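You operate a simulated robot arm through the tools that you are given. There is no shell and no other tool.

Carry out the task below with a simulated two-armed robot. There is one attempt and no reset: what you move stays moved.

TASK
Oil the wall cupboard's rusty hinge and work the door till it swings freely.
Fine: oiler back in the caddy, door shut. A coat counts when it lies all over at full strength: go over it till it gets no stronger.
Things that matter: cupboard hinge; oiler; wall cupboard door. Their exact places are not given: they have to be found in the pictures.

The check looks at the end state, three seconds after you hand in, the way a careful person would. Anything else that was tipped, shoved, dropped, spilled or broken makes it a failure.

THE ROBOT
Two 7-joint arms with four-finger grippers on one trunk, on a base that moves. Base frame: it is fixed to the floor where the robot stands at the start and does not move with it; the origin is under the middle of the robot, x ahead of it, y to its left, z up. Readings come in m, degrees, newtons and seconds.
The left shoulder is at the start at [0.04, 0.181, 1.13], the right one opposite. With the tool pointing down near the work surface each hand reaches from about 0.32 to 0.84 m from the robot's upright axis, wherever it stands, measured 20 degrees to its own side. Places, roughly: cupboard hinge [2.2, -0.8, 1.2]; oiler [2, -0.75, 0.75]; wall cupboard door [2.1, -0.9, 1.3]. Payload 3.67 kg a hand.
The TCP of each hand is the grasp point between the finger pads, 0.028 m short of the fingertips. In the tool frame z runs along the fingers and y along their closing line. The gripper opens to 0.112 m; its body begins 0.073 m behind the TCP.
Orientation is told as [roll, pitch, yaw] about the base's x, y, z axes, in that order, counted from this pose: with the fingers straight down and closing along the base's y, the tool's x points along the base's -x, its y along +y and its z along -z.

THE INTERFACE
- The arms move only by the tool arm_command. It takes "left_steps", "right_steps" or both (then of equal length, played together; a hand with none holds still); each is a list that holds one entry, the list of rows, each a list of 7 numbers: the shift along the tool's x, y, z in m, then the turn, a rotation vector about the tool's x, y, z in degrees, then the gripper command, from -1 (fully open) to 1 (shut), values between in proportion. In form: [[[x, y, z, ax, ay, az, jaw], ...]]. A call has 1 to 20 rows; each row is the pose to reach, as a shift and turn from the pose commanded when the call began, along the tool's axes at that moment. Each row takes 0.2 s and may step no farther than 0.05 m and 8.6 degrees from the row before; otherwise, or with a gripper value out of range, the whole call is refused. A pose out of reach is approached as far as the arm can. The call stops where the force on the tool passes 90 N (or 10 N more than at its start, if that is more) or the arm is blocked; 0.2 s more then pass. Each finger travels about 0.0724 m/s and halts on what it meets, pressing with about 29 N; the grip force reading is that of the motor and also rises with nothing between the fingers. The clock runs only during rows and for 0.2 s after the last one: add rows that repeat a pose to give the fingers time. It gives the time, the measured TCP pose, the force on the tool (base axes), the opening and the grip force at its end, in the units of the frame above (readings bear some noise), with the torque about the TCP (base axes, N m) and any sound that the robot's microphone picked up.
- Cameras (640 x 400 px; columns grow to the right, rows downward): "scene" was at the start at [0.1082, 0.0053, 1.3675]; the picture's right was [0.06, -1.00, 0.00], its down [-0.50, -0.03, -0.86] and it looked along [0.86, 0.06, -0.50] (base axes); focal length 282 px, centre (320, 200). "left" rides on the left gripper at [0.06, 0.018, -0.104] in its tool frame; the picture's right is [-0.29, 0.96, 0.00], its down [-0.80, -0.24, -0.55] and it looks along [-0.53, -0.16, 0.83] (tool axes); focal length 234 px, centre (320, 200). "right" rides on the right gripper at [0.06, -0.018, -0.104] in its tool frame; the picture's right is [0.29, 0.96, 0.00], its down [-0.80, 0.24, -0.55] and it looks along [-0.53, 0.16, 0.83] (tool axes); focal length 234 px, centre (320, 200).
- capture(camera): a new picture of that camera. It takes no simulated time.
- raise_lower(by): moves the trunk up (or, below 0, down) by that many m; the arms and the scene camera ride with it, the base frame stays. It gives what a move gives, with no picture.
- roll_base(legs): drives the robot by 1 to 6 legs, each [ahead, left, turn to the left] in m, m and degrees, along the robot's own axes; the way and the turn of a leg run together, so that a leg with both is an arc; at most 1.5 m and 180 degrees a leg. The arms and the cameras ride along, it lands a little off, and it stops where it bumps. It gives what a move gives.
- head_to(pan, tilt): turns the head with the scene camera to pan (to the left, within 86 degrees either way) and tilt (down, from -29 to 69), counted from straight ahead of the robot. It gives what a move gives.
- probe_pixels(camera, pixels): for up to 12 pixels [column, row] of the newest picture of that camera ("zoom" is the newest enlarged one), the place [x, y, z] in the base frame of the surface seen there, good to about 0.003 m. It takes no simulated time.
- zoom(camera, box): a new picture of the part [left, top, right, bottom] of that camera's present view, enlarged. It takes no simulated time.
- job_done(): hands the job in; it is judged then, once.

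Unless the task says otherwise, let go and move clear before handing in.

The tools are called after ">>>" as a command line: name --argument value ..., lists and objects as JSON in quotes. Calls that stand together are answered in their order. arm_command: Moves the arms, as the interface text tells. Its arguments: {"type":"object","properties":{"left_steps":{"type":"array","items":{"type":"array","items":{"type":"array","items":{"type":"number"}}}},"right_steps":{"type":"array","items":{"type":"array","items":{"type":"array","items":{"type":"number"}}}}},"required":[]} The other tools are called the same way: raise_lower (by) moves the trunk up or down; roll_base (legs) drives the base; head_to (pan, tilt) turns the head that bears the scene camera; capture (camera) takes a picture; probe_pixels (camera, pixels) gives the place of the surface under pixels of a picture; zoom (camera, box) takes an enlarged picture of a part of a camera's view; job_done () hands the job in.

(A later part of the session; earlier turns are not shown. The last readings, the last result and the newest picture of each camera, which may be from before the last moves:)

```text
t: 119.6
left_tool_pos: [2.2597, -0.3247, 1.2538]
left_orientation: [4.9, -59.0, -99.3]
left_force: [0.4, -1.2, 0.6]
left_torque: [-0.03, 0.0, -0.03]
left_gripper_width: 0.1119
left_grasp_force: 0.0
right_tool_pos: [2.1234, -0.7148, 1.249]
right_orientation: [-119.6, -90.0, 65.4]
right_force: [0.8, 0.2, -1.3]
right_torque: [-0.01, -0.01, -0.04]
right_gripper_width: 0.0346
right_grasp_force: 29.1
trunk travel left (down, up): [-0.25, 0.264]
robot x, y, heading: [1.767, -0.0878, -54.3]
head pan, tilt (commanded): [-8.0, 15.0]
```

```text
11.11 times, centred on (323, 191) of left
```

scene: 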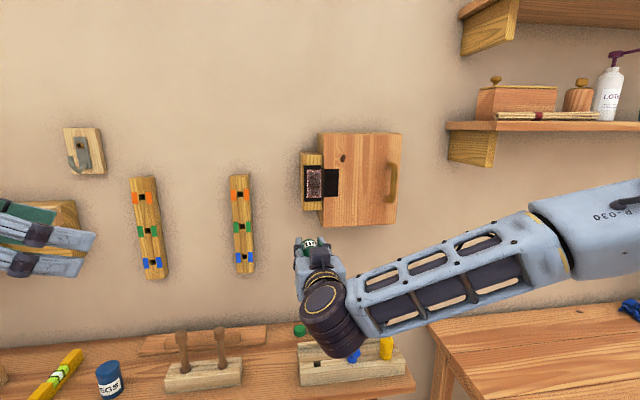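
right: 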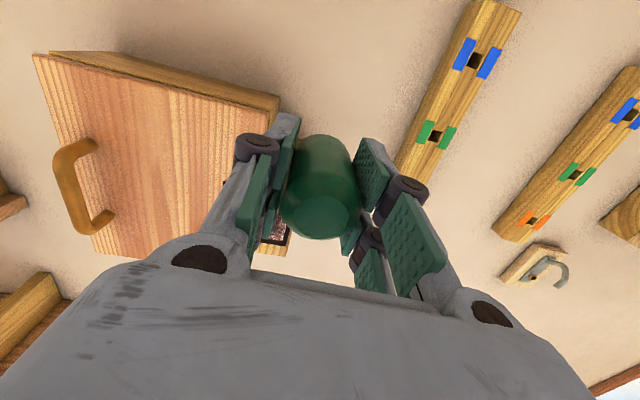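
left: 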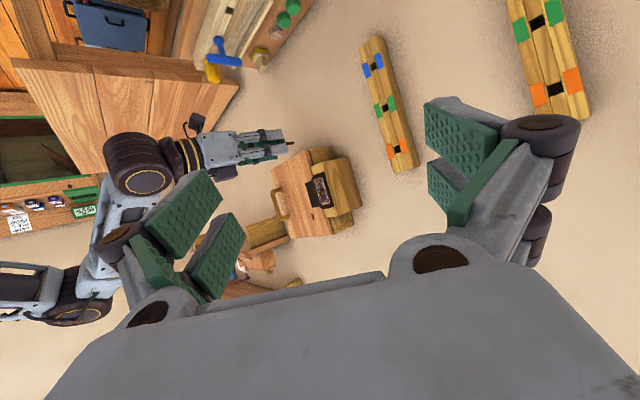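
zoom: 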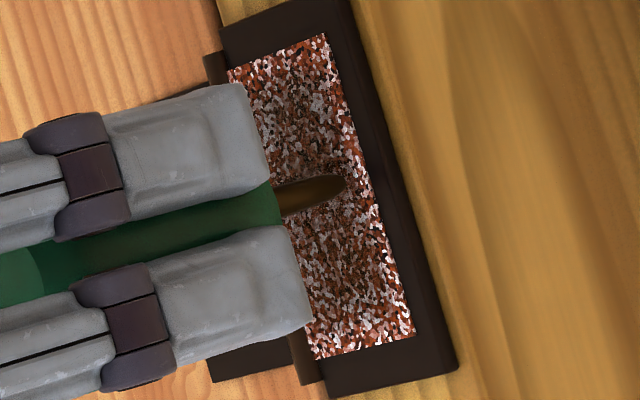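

Tip is 4-5 mm off the surface near the left rim. Before stroking, I'll look at very high zoom at the flecks in the centre and rim to understand the coat's look.

>>> zoom --camera "left" --box '[321, 175, 327, 182]'

>>> zoom --camera "left" --box '[323, 193, 333, 205]'

>>> zoom --camera "scene" --box '[313, 170, 333, 186]'

```text
16.00 times, centred on (324, 178) of left
```

zoom: 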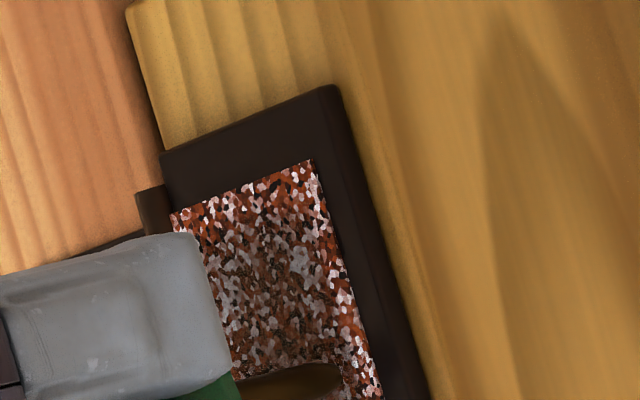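

```text
16.00 times, centred on (328, 199) of left
```

zoom: 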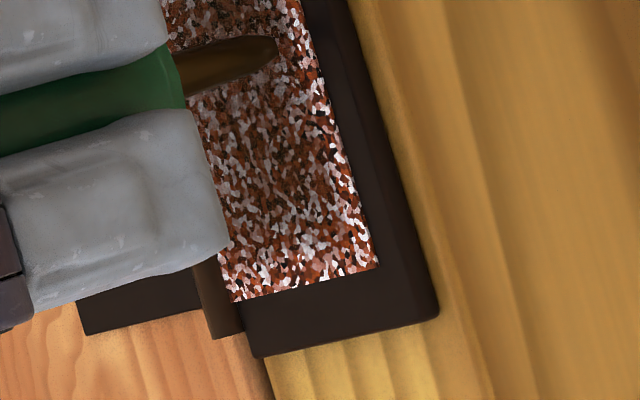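

```text
16.00 times, centred on (323, 178) of scene
```

zoom: 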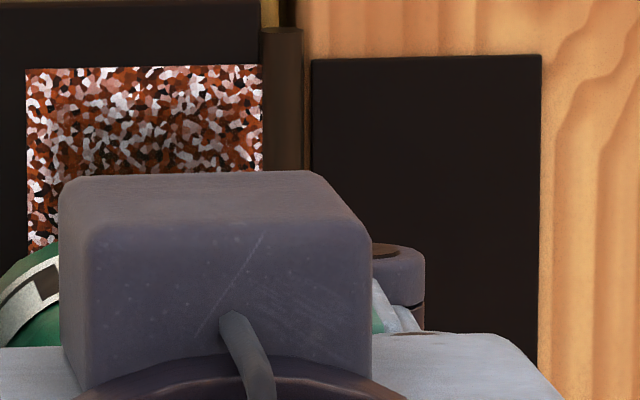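

In the close-up the interior is evenly darkened and only a rim of 2-5 mm is still bright (first zoom: right rim x≈340-380, top of picture y≈165-200). I'll trace the rim itself in contact: left edge, bottom edge, right edge.

>>> arm_command --right_steps '[[[0, 0.002, 0.003, 0, 0, 0, 1], [0, 0.004, 0.005, 0, 0, 0, 1], [0.008, 0.004, 0.0056, 0, 0, 0, 1], [0.016, 0.004, 0.0057, 0, 0, 0, 1], [0.024, 0.004, 0.0058, 0, 0, 0, 1], [0.032, 0.004, 0.0058, 0, 0, 0, 1], [0.032, -0.004, 0.0058, 0, 0, 0, 1], [0.032, -0.012, 0.0058, 0, 0, 0, 1], [0.032, -0.02, 0.0058, 0, 0, 0, 1], [0.032, -0.028, 0.0058, 0, 0, 0, 1], [0.032, -0.034, 0.0058, 0, 0, 0, 1], [0.024, -0.034, 0.0058, 0, 0, 0, 1], [0.016, -0.034, 0.0057, 0, 0, 0, 1], [0.008, -0.034, 0.0056, 0, 0, 0, 1], [0, -0.034, 0.0055, 0, 0, 0, 1], [-0.008, -0.034, 0.0054, 0, 0, 0, 1], [-0.016, -0.034, 0.0053, 0, 0, 0, 1], [-0.024, -0.034, 0.0052, 0, 0, 0, 1], [-0.032, -0.034, 0.0052, 0, 0, 0, 1], [-0.037, -0.034, 0.0052, 0, 0, 0, 1]]]'

>>> zoom --camera "left" --box '[319, 175, 329, 205]'

```text
t: 123.8
left_tool_pos: [2.2602, -0.3257, 1.2543]
left_orientation: [4.8, -59.0, -99.2]
left_force: [0.2, 0.4, -0.4]
left_torque: [-0.01, 0.01, 0.01]
left_gripper_width: 0.1119
left_grasp_force: 0.2
right_tool_pos: [2.1012, -0.7406, 1.2874]
right_orientation: [18.4, -89.9, -72.8]
right_force: [-3.8, -1.8, -2.8]
right_torque: [0.13, 0.08, -0.34]
right_gripper_width: 0.035
right_grasp_force: 29.4
trunk travel left (down, up): [-0.25, 0.264]
robot x, y, heading: [1.7695, -0.0932, -54.1]
head pan, tilt (commanded): [-8.0, 15.0]
```

```text
13.33 times, centred on (324, 190) of left
```

zoom: 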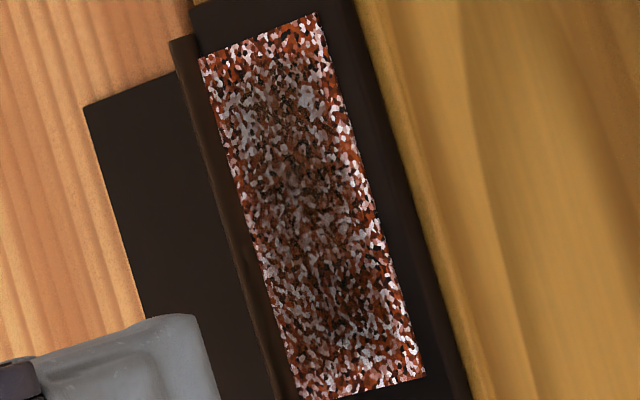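

The tip slid into the groove by the hinge knuckle at the right edge (a dropped 4 mm), so I'll lift off, and then do many passes along the left rim only, as a clear test.

>>> arm_command --right_steps '[[[0, 0, -0.005, 0, 0, 0, 1], [0, 0, -0.01, 0, 0, 0, 1], [0.0, 0.018, -0.01, 0, 0, 0, 1], [0.002, 0.0355, -0.01, 0, 0, 0, 1], [0.002, 0.0355, -0.004, 0, 0, 0, 1], [0.002, 0.0355, 0.0, 0, 0, 0, 1], [0.002, 0.0355, 0.0, 0, 0, 0, 1]]]'

```text
t: 125.4
left_tool_pos: [2.2575, -0.3235, 1.2554]
left_orientation: [5.0, -58.9, -99.4]
left_force: [-0.2, 0.0, 0.1]
left_torque: [0.01, 0.0, -0.01]
left_gripper_width: 0.1123
left_grasp_force: 0.2
right_tool_pos: [2.1277, -0.7164, 1.2854]
right_orientation: [178.0, -89.8, 127.7]
right_force: [-8.2, 8.0, -1.6]
right_torque: [0.09, 0.03, -0.15]
right_gripper_width: 0.035
right_grasp_force: 28.9
trunk travel left (down, up): [-0.25, 0.264]
robot x, y, heading: [1.7668, -0.0901, -54.5]
head pan, tilt (commanded): [-8.0, 15.0]
```

Contact 11 N at the left rim's top. Five passes along the left rim.

>>> arm_command --right_steps '[[[0.017, 0, 0.0001, 0, 0, 0, 1], [0.034, 0, 0.0002, 0, 0, 0, 1], [0.051, 0, 0.0003, 0, 0, 0, 1], [0.067, 0, 0.0004, 0, 0, 0, 1], [0.05, 0, 0.0003, 0, 0, 0, 1], [0.033, 0, 0.0002, 0, 0, 0, 1], [0.016, 0, 0.0001, 0, 0, 0, 1], [0, 0, 0, 0, 0, 0, 1], [0.017, 0, 0.0001, 0, 0, 0, 1], [0.034, 0, 0.0002, 0, 0, 0, 1], [0.051, 0, 0.0003, 0, 0, 0, 1], [0.067, 0, 0.0004, 0, 0, 0, 1], [0.05, 0, 0.0003, 0, 0, 0, 1], [0.033, 0, 0.0002, 0, 0, 0, 1], [0.016, 0, 0.0001, 0, 0, 0, 1], [0, 0, 0, 0, 0, 0, 1], [0.017, 0, 0.0001, 0, 0, 0, 1], [0.034, 0, 0.0002, 0, 0, 0, 1], [0.051, 0, 0.0003, 0, 0, 0, 1], [0.067, 0, 0.0004, 0, 0, 0, 1]]]'

>>> zoom --camera "left" --box '[319, 175, 329, 205]'

>>> zoom --camera "scene" --box '[314, 168, 334, 184]'

```text
t: 129.6
left_tool_pos: [2.2589, -0.3216, 1.2568]
left_orientation: [5.0, -59.1, -99.5]
left_force: [-0.3, 0.0, 0.8]
left_torque: [-0.01, 0.01, 0.0]
left_gripper_width: 0.112
left_grasp_force: 0.1
right_tool_pos: [2.1298, -0.7157, 1.2209]
right_orientation: [178.6, -89.8, 127.1]
right_force: [-7.5, 12.0, 5.2]
right_torque: [-0.31, -0.23, 0.01]
right_gripper_width: 0.0347
right_grasp_force: 29.1
trunk travel left (down, up): [-0.25, 0.264]
robot x, y, heading: [1.7731, -0.0892, -54.6]
head pan, tilt (commanded): [-8.0, 15.0]
```

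```text
13.33 times, centred on (324, 190) of left
```

zoom: 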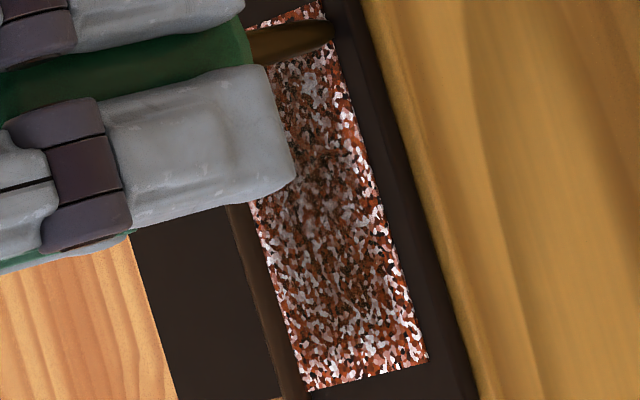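

```text
16.00 times, centred on (324, 176) of scene
```

zoom: 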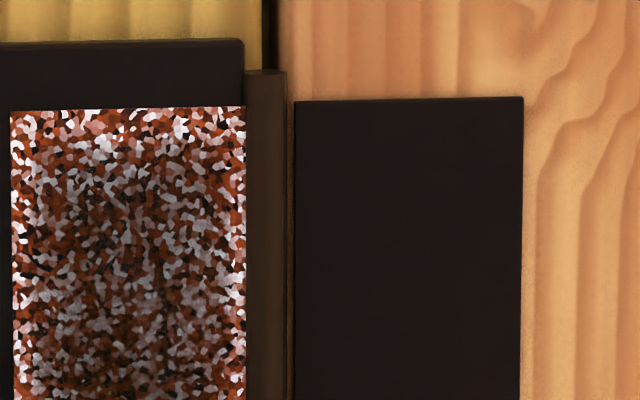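

This time the left rim looks less white and the interior darker; the higher force (11-14 N) may help. I'll do five more passes here a little harder and compare again.

>>> arm_command --right_steps '[[[-0.017, 0, 0.0003, 0, 0, 0, 1], [-0.034, 0, 0.0002, 0, 0, 0, 1], [-0.051, 0, 0.0001, 0, 0, 0, 1], [-0.067, 0, 0.0, 0, 0, 0, 1], [-0.05, 0, 0.0001, 0, 0, 0, 1], [-0.033, 0, 0.0002, 0, 0, 0, 1], [-0.016, 0, 0.0003, 0, 0, 0, 1], [0, 0, 0.0004, 0, 0, 0, 1], [-0.017, 0, 0.0003, 0, 0, 0, 1], [-0.034, 0, 0.0002, 0, 0, 0, 1], [-0.051, 0, 0.0001, 0, 0, 0, 1], [-0.067, 0, 0.0, 0, 0, 0, 1], [-0.05, 0, 0.0001, 0, 0, 0, 1], [-0.033, 0, 0.0002, 0, 0, 0, 1], [-0.016, 0, 0.0003, 0, 0, 0, 1], [0, 0, 0.0004, 0, 0, 0, 1], [-0.017, 0, 0.0003, 0, 0, 0, 1], [-0.034, 0, 0.0002, 0, 0, 0, 1], [-0.051, 0, 0.0001, 0, 0, 0, 1], [-0.067, 0, 0.0, 0, 0, 0, 1]]]'

>>> zoom --camera "left" --box '[319, 175, 329, 205]'

```text
t: 133.8
left_tool_pos: [2.259, -0.3224, 1.2565]
left_orientation: [5.1, -59.1, -99.4]
left_force: [-0.2, 0.4, -0.3]
left_torque: [-0.03, -0.03, 0.02]
left_gripper_width: 0.1116
left_grasp_force: 0.3
right_tool_pos: [2.1301, -0.7192, 1.2869]
right_orientation: [-173.0, -89.8, 118.5]
right_force: [-10.0, 13.0, -5.4]
right_torque: [0.2, 0.13, 0.03]
right_gripper_width: 0.0349
right_grasp_force: 29.2
trunk travel left (down, up): [-0.25, 0.264]
robot x, y, heading: [1.7739, -0.0936, -54.4]
head pan, tilt (commanded): [-8.0, 15.0]
```

```text
13.33 times, centred on (324, 190) of left
```

zoom: 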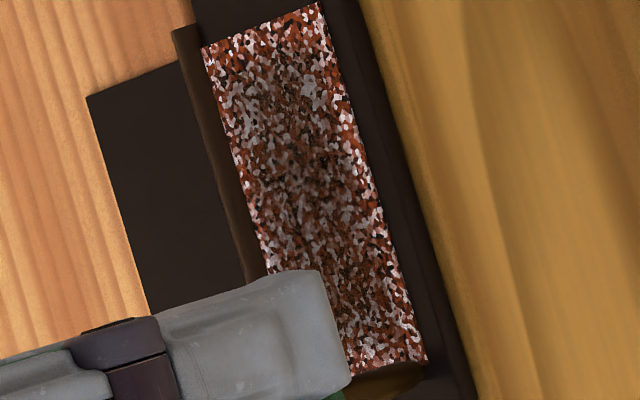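

Improvement is slight. I'll test whether it is time in contact that counts: hold the tip still on the left rim at mid-height for 4 s with ~15 N, then move off and look for a dark spot.

>>> arm_command --right_steps '[[[0.017, 0, 0.0001, 0, 0, 0, 1], [0.034, 0, 0.0002, 0, 0, 0, 1], [0.034, 0, 0.0004, 0, 0, 0, 1], [0.034, 0, 0.0004, 0, 0, 0, 1], [0.034, 0, 0.0004, 0, 0, 0, 1], [0.034, 0, 0.0004, 0, 0, 0, 1], [0.034, 0, 0.0004, 0, 0, 0, 1], [0.034, 0, 0.0004, 0, 0, 0, 1], [0.034, 0, 0.0004, 0, 0, 0, 1], [0.034, 0, 0.0004, 0, 0, 0, 1], [0.034, 0, 0.0004, 0, 0, 0, 1], [0.034, 0, 0.0004, 0, 0, 0, 1], [0.034, 0, 0.0004, 0, 0, 0, 1], [0.034, 0, 0.0004, 0, 0, 0, 1], [0.034, 0, 0.0004, 0, 0, 0, 1], [0.034, 0, 0.0004, 0, 0, 0, 1], [0.034, 0, 0.0004, 0, 0, 0, 1], [0.034, 0, 0.0004, 0, 0, 0, 1], [0.034, 0, 0.0004, 0, 0, 0, 1], [0.034, 0, 0.0004, 0, 0, 0, 1]]]'

>>> arm_command --right_steps '[[[0, 0, -0.01, 0, 0, 0, 1], [0.03, 0, -0.03, 0, 0, 0, 1], [0.06, 0, -0.05, 0, 0, 0, 1], [0.09, 0, -0.06, 0, 0, 0, 1], [0.1, 0, -0.06, 0, 0, 0, 1]]]'

>>> zoom --camera "left" --box '[319, 175, 329, 205]'

>>> zoom --camera "scene" --box '[314, 168, 334, 184]'

>>> zoom --camera "scene" --box '[314, 184, 334, 200]'

```text
t: 138.0
left_tool_pos: [2.2583, -0.3226, 1.255]
left_orientation: [5.1, -59.1, -99.4]
left_force: [0.4, -0.4, 0.6]
left_torque: [0.0, 0.01, -0.01]
left_gripper_width: 0.1122
left_grasp_force: 0.1
right_tool_pos: [2.1284, -0.7181, 1.2528]
right_orientation: [171.3, -90.0, 134.4]
right_force: [-9.8, 8.5, -1.2]
right_torque: [0.07, 0.0, -0.17]
right_gripper_width: 0.0348
right_grasp_force: 29.3
trunk travel left (down, up): [-0.25, 0.264]
robot x, y, heading: [1.7693, -0.0878, -54.6]
head pan, tilt (commanded): [-8.0, 15.0]
```

```text
t: 139.2
left_tool_pos: [2.259, -0.3243, 1.2544]
left_orientation: [4.9, -59.0, -99.3]
left_force: [-0.1, -0.5, -0.1]
left_torque: [-0.01, -0.02, -0.04]
left_gripper_width: 0.112
left_grasp_force: 0.1
right_tool_pos: [2.0945, -0.669, 1.1522]
right_orientation: [63.6, -90.0, -118.2]
right_force: [-0.2, -0.4, -0.4]
right_torque: [-0.01, 0.0, 0.0]
right_gripper_width: 0.0346
right_grasp_force: 29.3
trunk travel left (down, up): [-0.25, 0.264]
robot x, y, heading: [1.7729, -0.0917, -54.4]
head pan, tilt (commanded): [-8.0, 15.0]
```

```text
13.33 times, centred on (324, 190) of left
```

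zoom: 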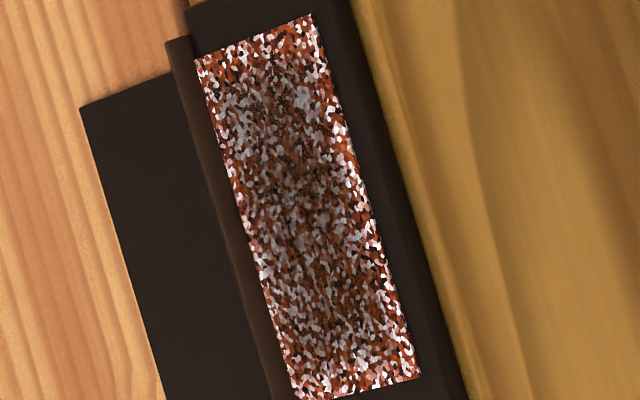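

```text
16.00 times, centred on (324, 176) of scene
```

zoom: 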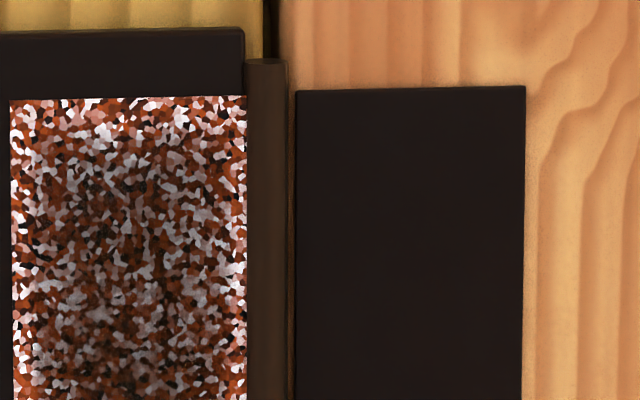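

```text
16.00 times, centred on (324, 192) of scene
```

zoom: 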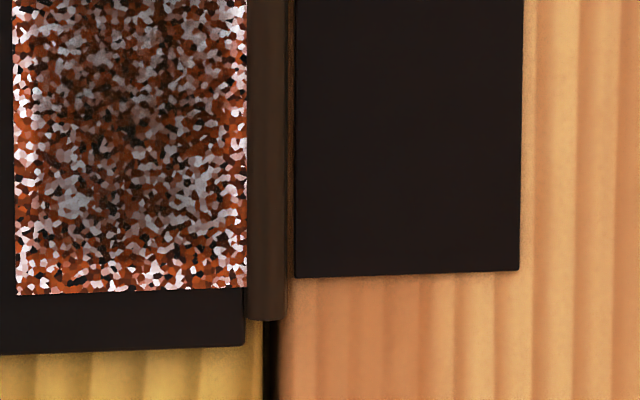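

Side-by-side with t=85 there is practically no change, so neither long dwell, passes nor 15 N force adds coat; the coat came in the first light, barely-touching sweeps (t=30-38). I'll test that: feel for the surface at the left rim and sweep with only a feather touch.

>>> arm_command --right_steps '[[[-0.03, 0, 0, 0, 0, 0, 1], [-0.06, 0, 0, 0, 0, 0, 1], [-0.09, 0, 0.01, 0, 0, 0, 1], [-0.105, 0, 0.03, 0, 0, 0, 1], [-0.105, 0, 0.045, 0, 0, 0, 1], [-0.105, 0, 0.055, 0, 0, 0, 1], [-0.105, 0, 0.058, 0, 0, 0, 1], [-0.105, 0, 0.058, 0, 0, 0, 1]]]'

>>> arm_command --right_steps '[[[0, 0, 0.0003, 0, 0, 0, 1], [0, 0, 0.0005, 0, 0, 0, 1], [0, 0, 0.0005, 0, 0, 0, 1]]]'

```text
t: 141.0
left_tool_pos: [2.2607, -0.3241, 1.2545]
left_orientation: [4.9, -59.0, -99.3]
left_force: [0.1, -0.5, 0.3]
left_torque: [-0.01, -0.01, 0.0]
left_gripper_width: 0.1121
left_grasp_force: 0.1
right_tool_pos: [2.1307, -0.7169, 1.2583]
right_orientation: [165.7, -90.0, 140.0]
right_force: [-0.8, 1.0, -0.9]
right_torque: [-0.06, -0.04, -0.01]
right_gripper_width: 0.0349
right_grasp_force: 29.2
trunk travel left (down, up): [-0.25, 0.264]
robot x, y, heading: [1.7691, -0.0893, -54.6]
head pan, tilt (commanded): [-8.0, 15.0]
```

```text
t: 141.8
left_tool_pos: [2.2589, -0.3241, 1.2543]
left_orientation: [4.8, -59.1, -99.2]
left_force: [-0.2, -0.2, -0.1]
left_torque: [0.01, 0.06, -0.05]
left_gripper_width: 0.1123
left_grasp_force: 0.1
right_tool_pos: [2.1304, -0.7161, 1.2566]
right_orientation: [-144.9, -90.0, 90.6]
right_force: [-0.9, 4.7, -0.9]
right_torque: [-0.02, -0.03, 0.09]
right_gripper_width: 0.035
right_grasp_force: 29.3
trunk travel left (down, up): [-0.25, 0.264]
robot x, y, heading: [1.7702, -0.0908, -54.3]
head pan, tilt (commanded): [-8.0, 15.0]
```

Touching at about 4 N; ease back slightly and sweep slowly with feather touch.

>>> arm_command --right_steps '[[[0, 0, -0.0004, 0, 0, 0, 1], [-0.006, 0, -0.0004, 0, 0, 0, 1], [-0.012, 0, -0.0004, 0, 0, 0, 1], [-0.018, 0, -0.0004, 0, 0, 0, 1], [-0.024, 0, -0.0004, 0, 0, 0, 1], [-0.028, 0, -0.0004, 0, 0, 0, 1], [-0.022, 0, -0.0004, 0, 0, 0, 1], [-0.016, 0, -0.0004, 0, 0, 0, 1], [-0.01, 0, -0.0004, 0, 0, 0, 1], [-0.004, 0, -0.0004, 0, 0, 0, 1], [0.002, 0, -0.0004, 0, 0, 0, 1], [0.008, 0, -0.0004, 0, 0, 0, 1], [0.014, 0, -0.0004, 0, 0, 0, 1], [0.02, 0, -0.0004, 0, 0, 0, 1], [0.026, 0, -0.0004, 0, 0, 0, 1], [0.032, 0, -0.0004, 0, 0, 0, 1], [0.036, 0, -0.0004, 0, 0, 0, 1], [0.03, 0, -0.0004, 0, 0, 0, 1], [0.024, 0, -0.0004, 0, 0, 0, 1], [0.018, 0, -0.0004, 0, 0, 0, 1]]]'

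>>> arm_command --right_steps '[[[0, 0, -0.01, 0, 0, 0, 1], [0.03, 0, -0.03, 0, 0, 0, 1], [0.06, 0, -0.05, 0, 0, 0, 1], [0.088, 0, -0.058, 0, 0, 0, 1], [0.088, 0, -0.058, 0, 0, 0, 1]]]'

>>> zoom --camera "left" --box '[319, 175, 329, 205]'

>>> zoom --camera "scene" --box '[314, 168, 334, 184]'

>>> zoom --camera "scene" --box '[314, 184, 334, 200]'

```text
t: 146.0
left_tool_pos: [2.2599, -0.324, 1.2548]
left_orientation: [4.9, -59.0, -99.3]
left_force: [-0.4, 0.6, 0.0]
left_torque: [0.01, -0.02, -0.01]
left_gripper_width: 0.1118
left_grasp_force: 0.0
right_tool_pos: [2.1305, -0.7163, 1.2381]
right_orientation: [-33.4, -90.0, -20.9]
right_force: [-0.5, -0.6, 0.5]
right_torque: [-0.01, -0.03, -0.02]
right_gripper_width: 0.0351
right_grasp_force: 29.3
trunk travel left (down, up): [-0.25, 0.264]
robot x, y, heading: [1.7686, -0.091, -54.3]
head pan, tilt (commanded): [-8.0, 15.0]
```

```text
t: 147.2
left_tool_pos: [2.2595, -0.3248, 1.2553]
left_orientation: [4.9, -59.0, -99.3]
left_force: [0.4, 0.1, 0.7]
left_torque: [-0.01, 0.0, 0.03]
left_gripper_width: 0.1121
left_grasp_force: 0.1
right_tool_pos: [2.0965, -0.6699, 1.1512]
right_orientation: [71.7, -90.0, -126.1]
right_force: [-0.1, 0.0, -0.8]
right_torque: [0.0, -0.04, 0.01]
right_gripper_width: 0.0348
right_grasp_force: 28.8
trunk travel left (down, up): [-0.25, 0.264]
robot x, y, heading: [1.7702, -0.0906, -54.4]
head pan, tilt (commanded): [-8.0, 15.0]
```

```text
13.33 times, centred on (324, 190) of left
```

zoom: 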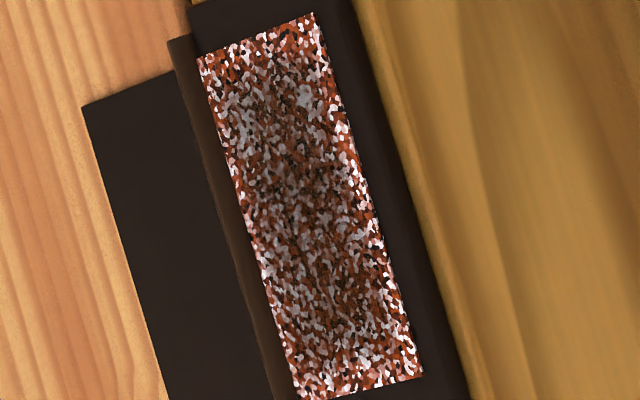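

```text
16.00 times, centred on (324, 176) of scene
```

zoom: 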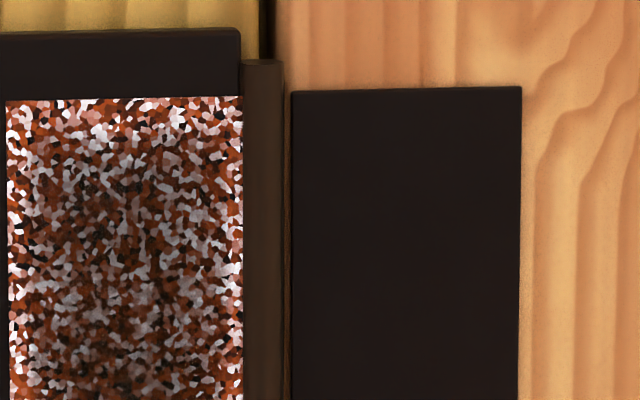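

```text
16.00 times, centred on (324, 192) of scene
```

zoom: 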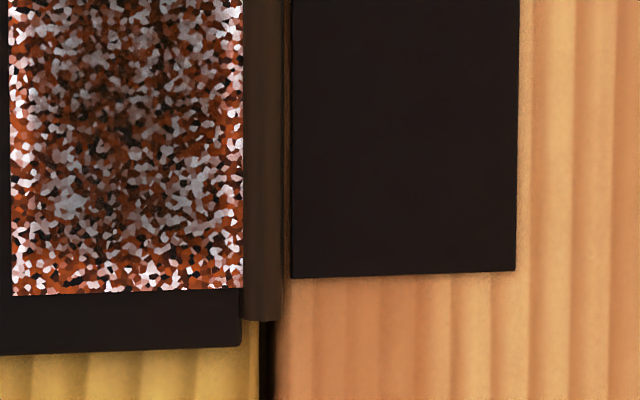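

I can't see a clear gain at the rim, but the dark zone did widen to the right after the right-hand passes, so strokes may saturate quickly where they act. The top and bottom ends are lighter (second zoom rows 170-295), so I'll test horizontal strokes along the bottom end.

>>> arm_command --right_steps '[[[-0.03, -0.004, 0, 0, 0, 0, 1], [-0.06, -0.004, 0.01, 0, 0, 0, 1], [-0.0708, -0.004, 0.03, 0, 0, 0, 1], [-0.0708, -0.004, 0.045, 0, 0, 0, 1], [-0.0708, -0.004, 0.054, 0, 0, 0, 1], [-0.0708, -0.004, 0.0582, 0, 0, 0, 1], [-0.0708, -0.004, 0.0586, 0, 0, 0, 1]]]'

```text
t: 148.8
left_tool_pos: [2.259, -0.3235, 1.2545]
left_orientation: [4.9, -59.0, -99.3]
left_force: [-0.3, -0.4, -0.4]
left_torque: [0.02, 0.0, 0.01]
left_gripper_width: 0.1122
left_grasp_force: 0.0
right_tool_pos: [2.1276, -0.7195, 1.2213]
right_orientation: [-174.5, -90.0, 120.1]
right_force: [-4.6, 5.1, 0.3]
right_torque: [-0.07, -0.05, -0.01]
right_gripper_width: 0.0351
right_grasp_force: 28.9
trunk travel left (down, up): [-0.25, 0.264]
robot x, y, heading: [1.7679, -0.0873, -54.6]
head pan, tilt (commanded): [-8.0, 15.0]
```

Contact ~7 N at the bottom-left. Five horizontal strokes over the bottom strip.

>>> arm_command --right_steps '[[[0, -0.0075, 0, 0, 0, 0, 1], [0, -0.015, 0, 0, 0, 0, 1], [0, -0.0225, 0, 0, 0, 0, 1], [0, -0.029, 0, 0, 0, 0, 1], [0.003, -0.0225, 0, 0, 0, 0, 1], [0.003, -0.015, 0, 0, 0, 0, 1], [0.003, -0.0075, 0, 0, 0, 0, 1], [0.003, 0, 0, 0, 0, 0, 1], [-0.003, -0.0075, 0, 0, 0, 0, 1], [-0.003, -0.015, 0, 0, 0, 0, 1], [-0.003, -0.0225, 0, 0, 0, 0, 1], [-0.003, -0.029, 0, 0, 0, 0, 1], [0, -0.0225, 0, 0, 0, 0, 1], [0, -0.015, 0, 0, 0, 0, 1], [0, -0.0075, 0, 0, 0, 0, 1], [0, 0, 0, 0, 0, 0, 1], [0.003, -0.0075, 0, 0, 0, 0, 1], [0.003, -0.015, 0, 0, 0, 0, 1], [0.003, -0.0225, 0, 0, 0, 0, 1], [0.003, -0.029, 0, 0, 0, 0, 1]]]'

>>> arm_command --right_steps '[[[0, 0, -0.01, 0, 0, 0, 1], [0.02, 0.01, -0.03, 0, 0, 0, 1], [0.045, 0.02, -0.05, 0, 0, 0, 1], [0.067, 0.029, -0.058, 0, 0, 0, 1], [0.067, 0.029, -0.058, 0, 0, 0, 1]]]'

>>> zoom --camera "scene" --box '[314, 184, 334, 200]'

>>> zoom --camera "left" --box '[319, 175, 329, 205]'

```text
t: 153.0
left_tool_pos: [2.2581, -0.3226, 1.2553]
left_orientation: [5.0, -58.9, -99.3]
left_force: [-0.4, 0.6, -0.4]
left_torque: [-0.03, -0.01, 0.02]
left_gripper_width: 0.1119
left_grasp_force: 0.0
right_tool_pos: [2.1037, -0.7356, 1.2175]
right_orientation: [-152.2, -90.1, 97.8]
right_force: [-2.6, 4.7, -0.3]
right_torque: [-0.01, -0.05, 0.04]
right_gripper_width: 0.0347
right_grasp_force: 28.9
trunk travel left (down, up): [-0.25, 0.264]
robot x, y, heading: [1.7705, -0.0885, -54.2]
head pan, tilt (commanded): [-8.0, 15.0]
```

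```text
t: 154.2
left_tool_pos: [2.2581, -0.3238, 1.2549]
left_orientation: [4.9, -59.0, -99.3]
left_force: [0.3, -0.3, -0.2]
left_torque: [0.01, 0.04, 0.01]
left_gripper_width: 0.1118
left_grasp_force: 0.1
right_tool_pos: [2.0938, -0.6746, 1.1533]
right_orientation: [81.1, -89.9, -135.5]
right_force: [1.1, 0.0, -0.6]
right_torque: [0.03, -0.01, -0.03]
right_gripper_width: 0.0353
right_grasp_force: 29.4
trunk travel left (down, up): [-0.25, 0.264]
robot x, y, heading: [1.7736, -0.0911, -54.6]
head pan, tilt (commanded): [-8.0, 15.0]
```

```text
16.00 times, centred on (324, 192) of scene
```

zoom: 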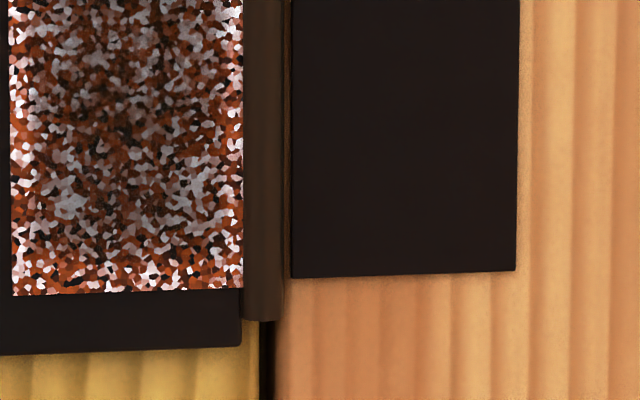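

```text
13.33 times, centred on (324, 190) of left
```

zoom: 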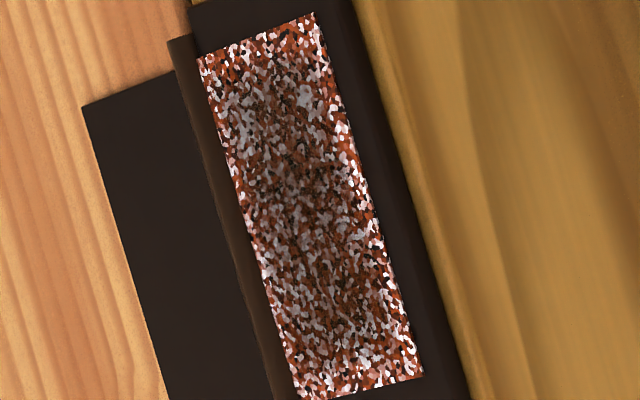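

I'll compare at the same scale as my first picture of the bare patch (box 290,140,350,215) to judge the overall coat.

>>> zoom --camera "scene" --box '[290, 140, 350, 215]'

>>> capture --camera "scene"

```text
5.33 times, centred on (320, 178) of scene
```

zoom: 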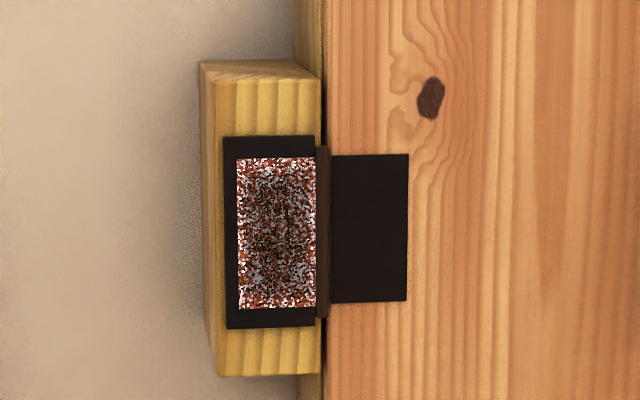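

```text
taken
```

scene: 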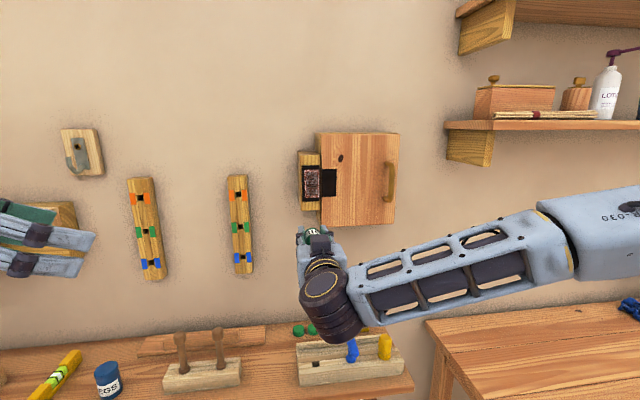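

At this scale the coat is a dark rounded rectangle with a light rim, and I notice I never made contact passes between 5 and 12 mm left of centre - my left passes were all right at the edge. I'll stroke that gap now, at about +9 mm.

>>> arm_command --right_steps '[[[-0.03, -0.0053, 0, 0, 0, 0, 1], [-0.06, -0.0053, 0, 0, 0, 0, 1], [-0.09, -0.0053, 0.01, 0, 0, 0, 1], [-0.12, -0.0053, 0.03, 0, 0, 0, 1], [-0.123, -0.0053, 0.045, 0, 0, 0, 1], [-0.123, -0.0053, 0.054, 0, 0, 0, 1], [-0.123, -0.0053, 0.057, 0, 0, 0, 1], [-0.123, -0.0053, 0.0575, 0, 0, 0, 1]]]'

```text
t: 156.0
left_tool_pos: [2.259, -0.3233, 1.2552]
left_orientation: [4.9, -59.0, -99.3]
left_force: [0.0, 1.0, -0.4]
left_torque: [0.04, -0.03, 0.01]
left_gripper_width: 0.1121
left_grasp_force: 0.1
right_tool_pos: [2.1233, -0.7225, 1.2751]
right_orientation: [-161.9, -90.0, 107.7]
right_force: [-1.6, 1.4, -0.4]
right_torque: [0.0, 0.03, 0.0]
right_gripper_width: 0.0348
right_grasp_force: 29.1
trunk travel left (down, up): [-0.25, 0.264]
robot x, y, heading: [1.7691, -0.091, -54.4]
head pan, tilt (commanded): [-8.0, 15.0]
```

Touching lightly at the gap column. Sweep down and back up at about 6 N.

>>> arm_command --right_steps '[[[0, 0, 0.0004, 0, 0, 0, 1], [0.006, 0, 0.0005, 0, 0, 0, 1], [0.012, 0, 0.0005, 0, 0, 0, 1], [0.018, 0, 0.0006, 0, 0, 0, 1], [0.024, 0, 0.0006, 0, 0, 0, 1], [0.03, 0, 0.0007, 0, 0, 0, 1], [0.036, 0, 0.0007, 0, 0, 0, 1], [0.042, 0, 0.0008, 0, 0, 0, 1], [0.048, 0, 0.0008, 0, 0, 0, 1], [0.052, 0, 0.0008, 0, 0, 0, 1], [0.046, 0, 0.0008, 0, 0, 0, 1], [0.04, 0, 0.0008, 0, 0, 0, 1], [0.034, 0, 0.0007, 0, 0, 0, 1], [0.028, 0, 0.0007, 0, 0, 0, 1], [0.022, 0, 0.0006, 0, 0, 0, 1], [0.016, 0, 0.0006, 0, 0, 0, 1], [0.01, 0, 0.0005, 0, 0, 0, 1], [0.004, 0, 0.0005, 0, 0, 0, 1], [0, 0, 0.0005, 0, 0, 0, 1]]]'

>>> arm_command --right_steps '[[[0, 0, -0.01, 0, 0, 0, 1], [0.04, 0, -0.03, 0, 0, 0, 1], [0.08, 0, -0.05, 0, 0, 0, 1], [0.12, 0, -0.058, 0, 0, 0, 1], [0.123, 0, -0.058, 0, 0, 0, 1]]]'

>>> zoom --camera "scene" --box '[290, 140, 350, 215]'

>>> zoom --camera "scene" --box '[314, 168, 334, 184]'

>>> zoom --camera "left" --box '[319, 175, 329, 205]'

```text
t: 160.0
left_tool_pos: [2.2585, -0.3228, 1.2545]
left_orientation: [4.9, -59.1, -99.2]
left_force: [0.2, -0.2, 0.2]
left_torque: [0.0, -0.01, 0.02]
left_gripper_width: 0.112
left_grasp_force: 0.2
right_tool_pos: [2.1225, -0.7239, 1.274]
right_orientation: [-164.1, -90.0, 109.7]
right_force: [-3.6, 4.0, -1.6]
right_torque: [0.06, 0.06, -0.01]
right_gripper_width: 0.0352
right_grasp_force: 28.9
trunk travel left (down, up): [-0.25, 0.264]
robot x, y, heading: [1.7691, -0.0907, -54.5]
head pan, tilt (commanded): [-8.0, 15.0]
```

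```text
t: 161.2
left_tool_pos: [2.2587, -0.3239, 1.2534]
left_orientation: [4.9, -59.0, -99.3]
left_force: [0.4, -0.3, -0.5]
left_torque: [0.02, 0.02, 0.02]
left_gripper_width: 0.1119
left_grasp_force: 0.1
right_tool_pos: [2.0896, -0.6777, 1.1496]
right_orientation: [83.8, -89.9, -138.4]
right_force: [0.4, -0.5, -1.1]
right_torque: [-0.01, -0.02, 0.03]
right_gripper_width: 0.0348
right_grasp_force: 28.4
trunk travel left (down, up): [-0.25, 0.264]
robot x, y, heading: [1.7714, -0.0909, -54.5]
head pan, tilt (commanded): [-8.0, 15.0]
```

```text
5.33 times, centred on (320, 178) of scene
```

zoom: 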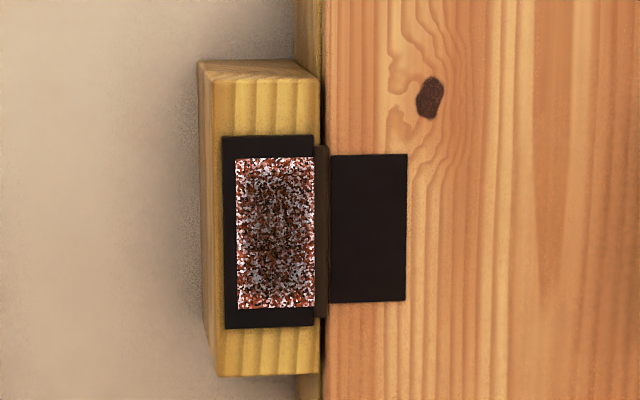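

```text
16.00 times, centred on (324, 176) of scene
```

zoom: 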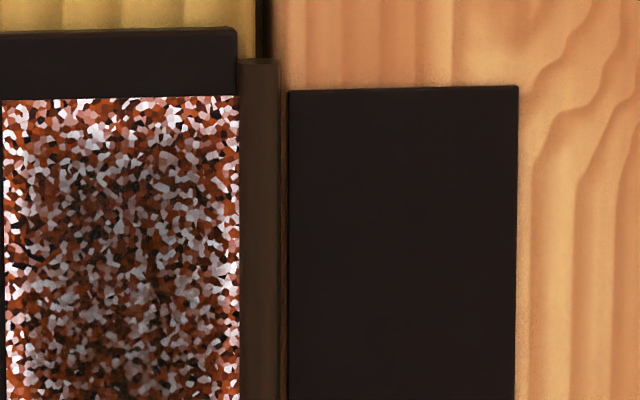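

```text
13.33 times, centred on (324, 190) of left
```

zoom: 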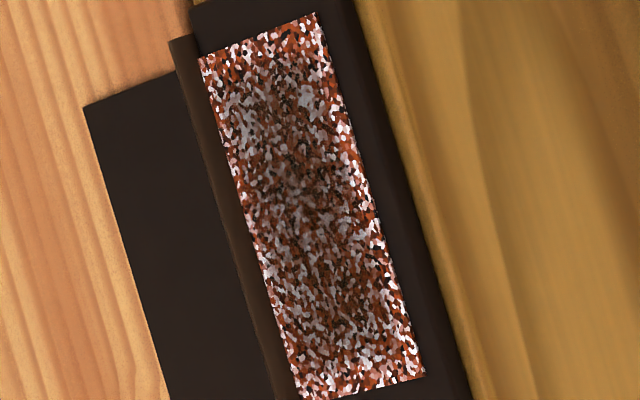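

The gap column shows no change either: the interior seems saturated and the rim won't take any. Let me check whether the jaw command changes the squeeze on the bottle (target still narrower than the bottle, so it stays held).

>>> arm_command --right_steps '[[[0, 0, 0, 0, 0, 0, 0.7], [0, 0, 0, 0, 0, 0, 0.5], [0, 0, 0, 0, 0, 0, 0.5]]]'

```text
t: 162.0
left_tool_pos: [2.2592, -0.3247, 1.2543]
left_orientation: [5.0, -59.0, -99.2]
left_force: [0.0, -0.3, 0.2]
left_torque: [-0.02, -0.01, 0.0]
left_gripper_width: 0.1118
left_grasp_force: 0.0
right_tool_pos: [2.091, -0.6767, 1.1496]
right_orientation: [-44.5, -89.9, -9.8]
right_force: [-0.6, -0.2, -0.8]
right_torque: [-0.02, 0.0, -0.02]
right_gripper_width: 0.0348
right_grasp_force: 29.0
trunk travel left (down, up): [-0.25, 0.264]
robot x, y, heading: [1.7669, -0.093, -54.3]
head pan, tilt (commanded): [-8.0, 15.0]
```

Grip force stays at 29 N whatever the command, so squeezing is not the key. I'll make an unambiguous test inside the patch: many horizontal strokes near the top (z≈1.275), which is now lighter than the middle, and see if that band turns as dark.

>>> arm_command --right_steps '[[[-0.03, 0, 0, 0, 0, 0, 1], [-0.06, 0, 0, 0, 0, 0, 1], [-0.09, 0, 0.01, 0, 0, 0, 1], [-0.1215, 0, 0.03, 0, 0, 0, 1], [-0.1215, 0, 0.045, 0, 0, 0, 1], [-0.1215, 0, 0.054, 0, 0, 0, 1], [-0.1215, 0, 0.0577, 0, 0, 0, 1], [-0.1215, 0, 0.0577, 0, 0, 0, 1]]]'

>>> arm_command --right_steps '[[[0, -0.005, 0.0002, 0, 0, 0, 1], [0, -0.01, 0.0002, 0, 0, 0, 1], [0, -0.015, 0.0002, 0, 0, 0, 1], [0, -0.02, 0.0002, 0, 0, 0, 1], [0, -0.015, 0.0002, 0, 0, 0, 1], [0, -0.01, 0.0002, 0, 0, 0, 1], [0, -0.005, 0.0002, 0, 0, 0, 1], [0, 0, 0.0002, 0, 0, 0, 1], [0, -0.005, 0.0002, 0, 0, 0, 1], [0, -0.01, 0.0002, 0, 0, 0, 1], [0, -0.015, 0.0002, 0, 0, 0, 1], [0, -0.02, 0.0002, 0, 0, 0, 1], [0, -0.015, 0.0002, 0, 0, 0, 1], [0, -0.01, 0.0002, 0, 0, 0, 1], [0, -0.005, 0.0002, 0, 0, 0, 1], [0, 0, 0.0002, 0, 0, 0, 1], [0, -0.005, 0.0002, 0, 0, 0, 1], [0, -0.01, 0.0002, 0, 0, 0, 1], [0, -0.015, 0.0002, 0, 0, 0, 1], [0, -0.02, 0.0002, 0, 0, 0, 1]]]'

>>> arm_command --right_steps '[[[0, 0, -0.01, 0, 0, 0, 1], [0.04, 0.007, -0.03, 0, 0, 0, 1], [0.08, 0.014, -0.05, 0, 0, 0, 1], [0.12, 0.02, -0.058, 0, 0, 0, 1], [0.1215, 0.02, -0.058, 0, 0, 0, 1]]]'

>>> zoom --camera "scene" --box '[314, 168, 334, 184]'

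>>> zoom --camera "scene" --box '[300, 160, 330, 205]'

```text
t: 163.8
left_tool_pos: [2.2594, -0.3231, 1.2546]
left_orientation: [4.9, -59.0, -99.4]
left_force: [-1.1, -0.3, 0.1]
left_torque: [-0.06, 0.01, 0.01]
left_gripper_width: 0.1121
left_grasp_force: 0.1
right_tool_pos: [2.1218, -0.723, 1.2722]
right_orientation: [-150.4, -90.0, 95.9]
right_force: [-3.3, 2.2, -0.5]
right_torque: [0.04, 0.01, -0.04]
right_gripper_width: 0.0348
right_grasp_force: 29.4
trunk travel left (down, up): [-0.25, 0.264]
robot x, y, heading: [1.7694, -0.0886, -54.4]
head pan, tilt (commanded): [-8.0, 15.0]
```

```text
t: 168.0
left_tool_pos: [2.258, -0.3236, 1.2545]
left_orientation: [4.8, -59.0, -99.2]
left_force: [0.7, 0.5, -0.4]
left_torque: [-0.01, -0.04, -0.04]
left_gripper_width: 0.1122
left_grasp_force: 0.0
right_tool_pos: [2.1065, -0.7352, 1.2726]
right_orientation: [134.8, -90.0, 170.7]
right_force: [-1.6, 2.4, -1.2]
right_torque: [-0.06, 0.01, 0.02]
right_gripper_width: 0.035
right_grasp_force: 28.9
trunk travel left (down, up): [-0.25, 0.264]
robot x, y, heading: [1.7676, -0.0889, -54.6]
head pan, tilt (commanded): [-8.0, 15.0]
```

```text
t: 169.2
left_tool_pos: [2.258, -0.325, 1.2543]
left_orientation: [5.0, -59.0, -99.2]
left_force: [-0.4, -0.3, 0.6]
left_torque: [0.02, 0.0, -0.01]
left_gripper_width: 0.1119
left_grasp_force: 0.1
right_tool_pos: [2.0866, -0.6774, 1.1492]
right_orientation: [106.2, -90.0, -160.7]
right_force: [-0.1, 0.5, -1.0]
right_torque: [-0.01, 0.03, -0.01]
right_gripper_width: 0.035
right_grasp_force: 28.4
trunk travel left (down, up): [-0.25, 0.264]
robot x, y, heading: [1.7677, -0.0911, -54.3]
head pan, tilt (commanded): [-8.0, 15.0]
```

```text
16.00 times, centred on (324, 176) of scene
```

zoom: 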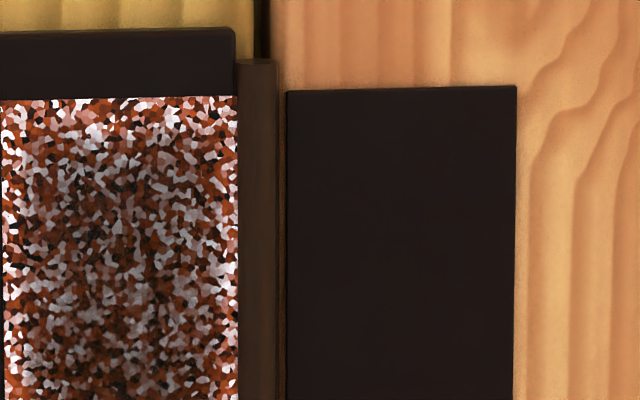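

```text
8.89 times, centred on (315, 182) of scene
```

zoom: 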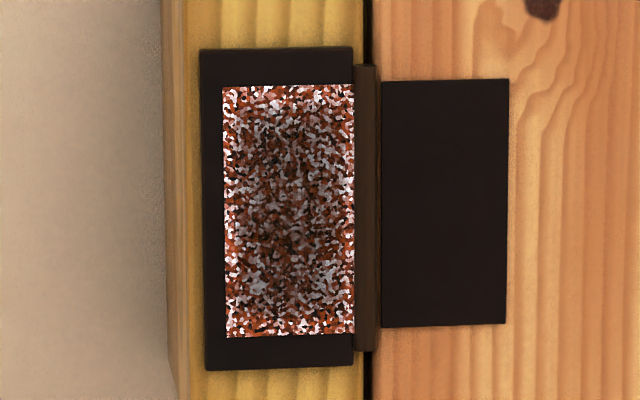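

In this wider view the band at the top (rows 115-150) now looks as dark as the middle, so strokes do act locally, with a small radius. I'll stroke the topmost strip (z≈1.280-1.283) the same way and check.

>>> arm_command --right_steps '[[[-0.03, 0, 0, 0, 0, 0, 1], [-0.06, 0, 0, 0, 0, 0, 1], [-0.09, 0, 0.01, 0, 0, 0, 1], [-0.12, 0, 0.03, 0, 0, 0, 1], [-0.1295, 0.004, 0.045, 0, 0, 0, 1], [-0.1295, 0.004, 0.054, 0, 0, 0, 1], [-0.1295, 0.004, 0.0577, 0, 0, 0, 1], [-0.1295, 0.004, 0.0578, 0, 0, 0, 1]]]'

>>> arm_command --right_steps '[[[0, -0.006, 0.0001, 0, 0, 0, 1], [0, -0.012, 0.0001, 0, 0, 0, 1], [0, -0.018, 0.0001, 0, 0, 0, 1], [0, -0.024, 0.0001, 0, 0, 0, 1], [-0.002, -0.024, 0.0001, 0, 0, 0, 1], [-0.002, -0.018, 0.0001, 0, 0, 0, 1], [-0.002, -0.012, 0.0001, 0, 0, 0, 1], [-0.002, -0.006, 0.0001, 0, 0, 0, 1], [-0.002, 0, 0.0001, 0, 0, 0, 1], [-0.001, -0.006, 0.0001, 0, 0, 0, 1], [-0.001, -0.012, 0.0001, 0, 0, 0, 1], [-0.001, -0.018, 0.0001, 0, 0, 0, 1], [-0.001, -0.024, 0.0001, 0, 0, 0, 1], [-0.003, -0.024, 0.0001, 0, 0, 0, 1], [-0.003, -0.018, 0.0001, 0, 0, 0, 1], [-0.003, -0.012, 0.0001, 0, 0, 0, 1], [-0.003, -0.006, 0.0001, 0, 0, 0, 1], [-0.003, 0, 0.0001, 0, 0, 0, 1]]]'

>>> arm_command --right_steps '[[[0, 0, -0.01, 0, 0, 0, 1], [0.04, 0, -0.03, 0, 0, 0, 1], [0.08, 0, -0.05, 0, 0, 0, 1], [0.12, -0.004, -0.058, 0, 0, 0, 1], [0.1325, -0.004, -0.058, 0, 0, 0, 1]]]'

>>> zoom --camera "scene" --box '[314, 168, 334, 184]'

>>> zoom --camera "scene" --box '[300, 160, 330, 205]'

```text
t: 171.0
left_tool_pos: [2.2601, -0.3232, 1.2542]
left_orientation: [4.9, -59.0, -99.3]
left_force: [-0.2, 0.3, 0.0]
left_torque: [0.0, -0.02, 0.0]
left_gripper_width: 0.112
left_grasp_force: 0.1
right_tool_pos: [2.125, -0.7194, 1.2817]
right_orientation: [-18.6, -90.0, -35.8]
right_force: [0.2, -0.6, 0.1]
right_torque: [0.02, -0.01, 0.0]
right_gripper_width: 0.035
right_grasp_force: 29.1
trunk travel left (down, up): [-0.25, 0.264]
robot x, y, heading: [1.7687, -0.0892, -54.6]
head pan, tilt (commanded): [-8.0, 15.0]
```

```text
t: 174.8
left_tool_pos: [2.2604, -0.3249, 1.2547]
left_orientation: [5.0, -59.1, -99.2]
left_force: [-0.5, 0.4, 0.0]
left_torque: [0.0, -0.01, -0.02]
left_gripper_width: 0.1117
left_grasp_force: 0.1
right_tool_pos: [2.1254, -0.7208, 1.2828]
right_orientation: [-36.6, -89.9, -17.7]
right_force: [-0.4, 0.8, -1.1]
right_torque: [-0.02, 0.0, -0.04]
right_gripper_width: 0.035
right_grasp_force: 28.6
trunk travel left (down, up): [-0.25, 0.264]
robot x, y, heading: [1.7693, -0.0913, -54.3]
head pan, tilt (commanded): [-8.0, 15.0]
```

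```text
t: 176.0
left_tool_pos: [2.2589, -0.3241, 1.2538]
left_orientation: [4.8, -58.9, -99.4]
left_force: [-0.8, -0.6, 0.6]
left_torque: [-0.01, 0.01, -0.01]
left_gripper_width: 0.1122
left_grasp_force: 0.2
right_tool_pos: [2.0892, -0.6785, 1.1494]
right_orientation: [112.7, -89.9, -167.1]
right_force: [-0.6, 0.2, -0.3]
right_torque: [-0.04, 0.02, 0.01]
right_gripper_width: 0.0347
right_grasp_force: 28.6
trunk travel left (down, up): [-0.25, 0.264]
robot x, y, heading: [1.7724, -0.0939, -54.3]
head pan, tilt (commanded): [-8.0, 15.0]
```

```text
16.00 times, centred on (324, 176) of scene
```

zoom: 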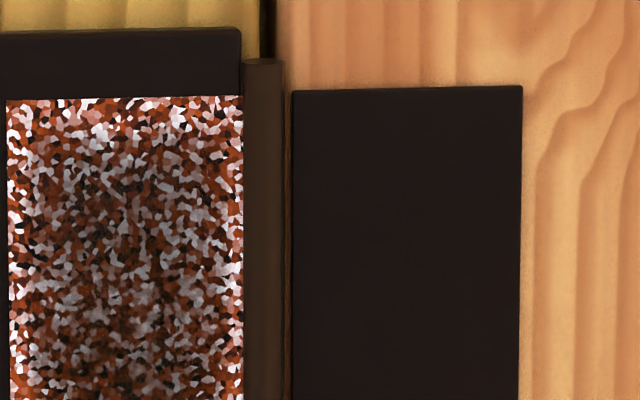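

```text
8.89 times, centred on (315, 182) of scene
```

zoom: 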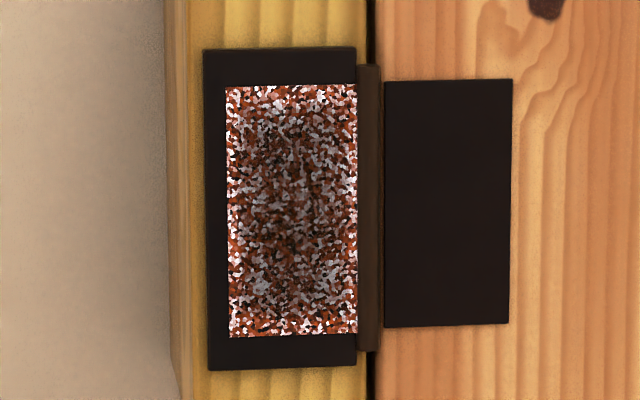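

Those last strokes had lost contact (force ~0), so they prove nothing. I'll run a controlled comparison: many light-touch (1-3 N) passes on the left rim only, with the right rim as control in the same picture.

>>> arm_command --right_steps '[[[-0.03, 0.002, 0, 0, 0, 0, 1], [-0.06, 0.004, 0, 0, 0, 0, 1], [-0.09, 0.007, 0.01, 0, 0, 0, 1], [-0.12, 0.007, 0.03, 0, 0, 0, 1], [-0.132, 0.007, 0.045, 0, 0, 0, 1], [-0.132, 0.007, 0.054, 0, 0, 0, 1], [-0.132, 0.007, 0.0578, 0, 0, 0, 1], [-0.132, 0.007, 0.0584, 0, 0, 0, 1]]]'

```text
t: 177.8
left_tool_pos: [2.2598, -0.3244, 1.2552]
left_orientation: [4.9, -59.0, -99.4]
left_force: [-0.2, 0.0, -0.2]
left_torque: [0.0, 0.02, -0.03]
left_gripper_width: 0.1119
left_grasp_force: 0.0
right_tool_pos: [2.1276, -0.7181, 1.2825]
right_orientation: [150.4, -90.0, 155.3]
right_force: [-4.6, 4.7, -2.1]
right_torque: [0.09, 0.03, -0.03]
right_gripper_width: 0.0347
right_grasp_force: 29.2
trunk travel left (down, up): [-0.25, 0.264]
robot x, y, heading: [1.7657, -0.0878, -54.4]
head pan, tilt (commanded): [-8.0, 15.0]
```

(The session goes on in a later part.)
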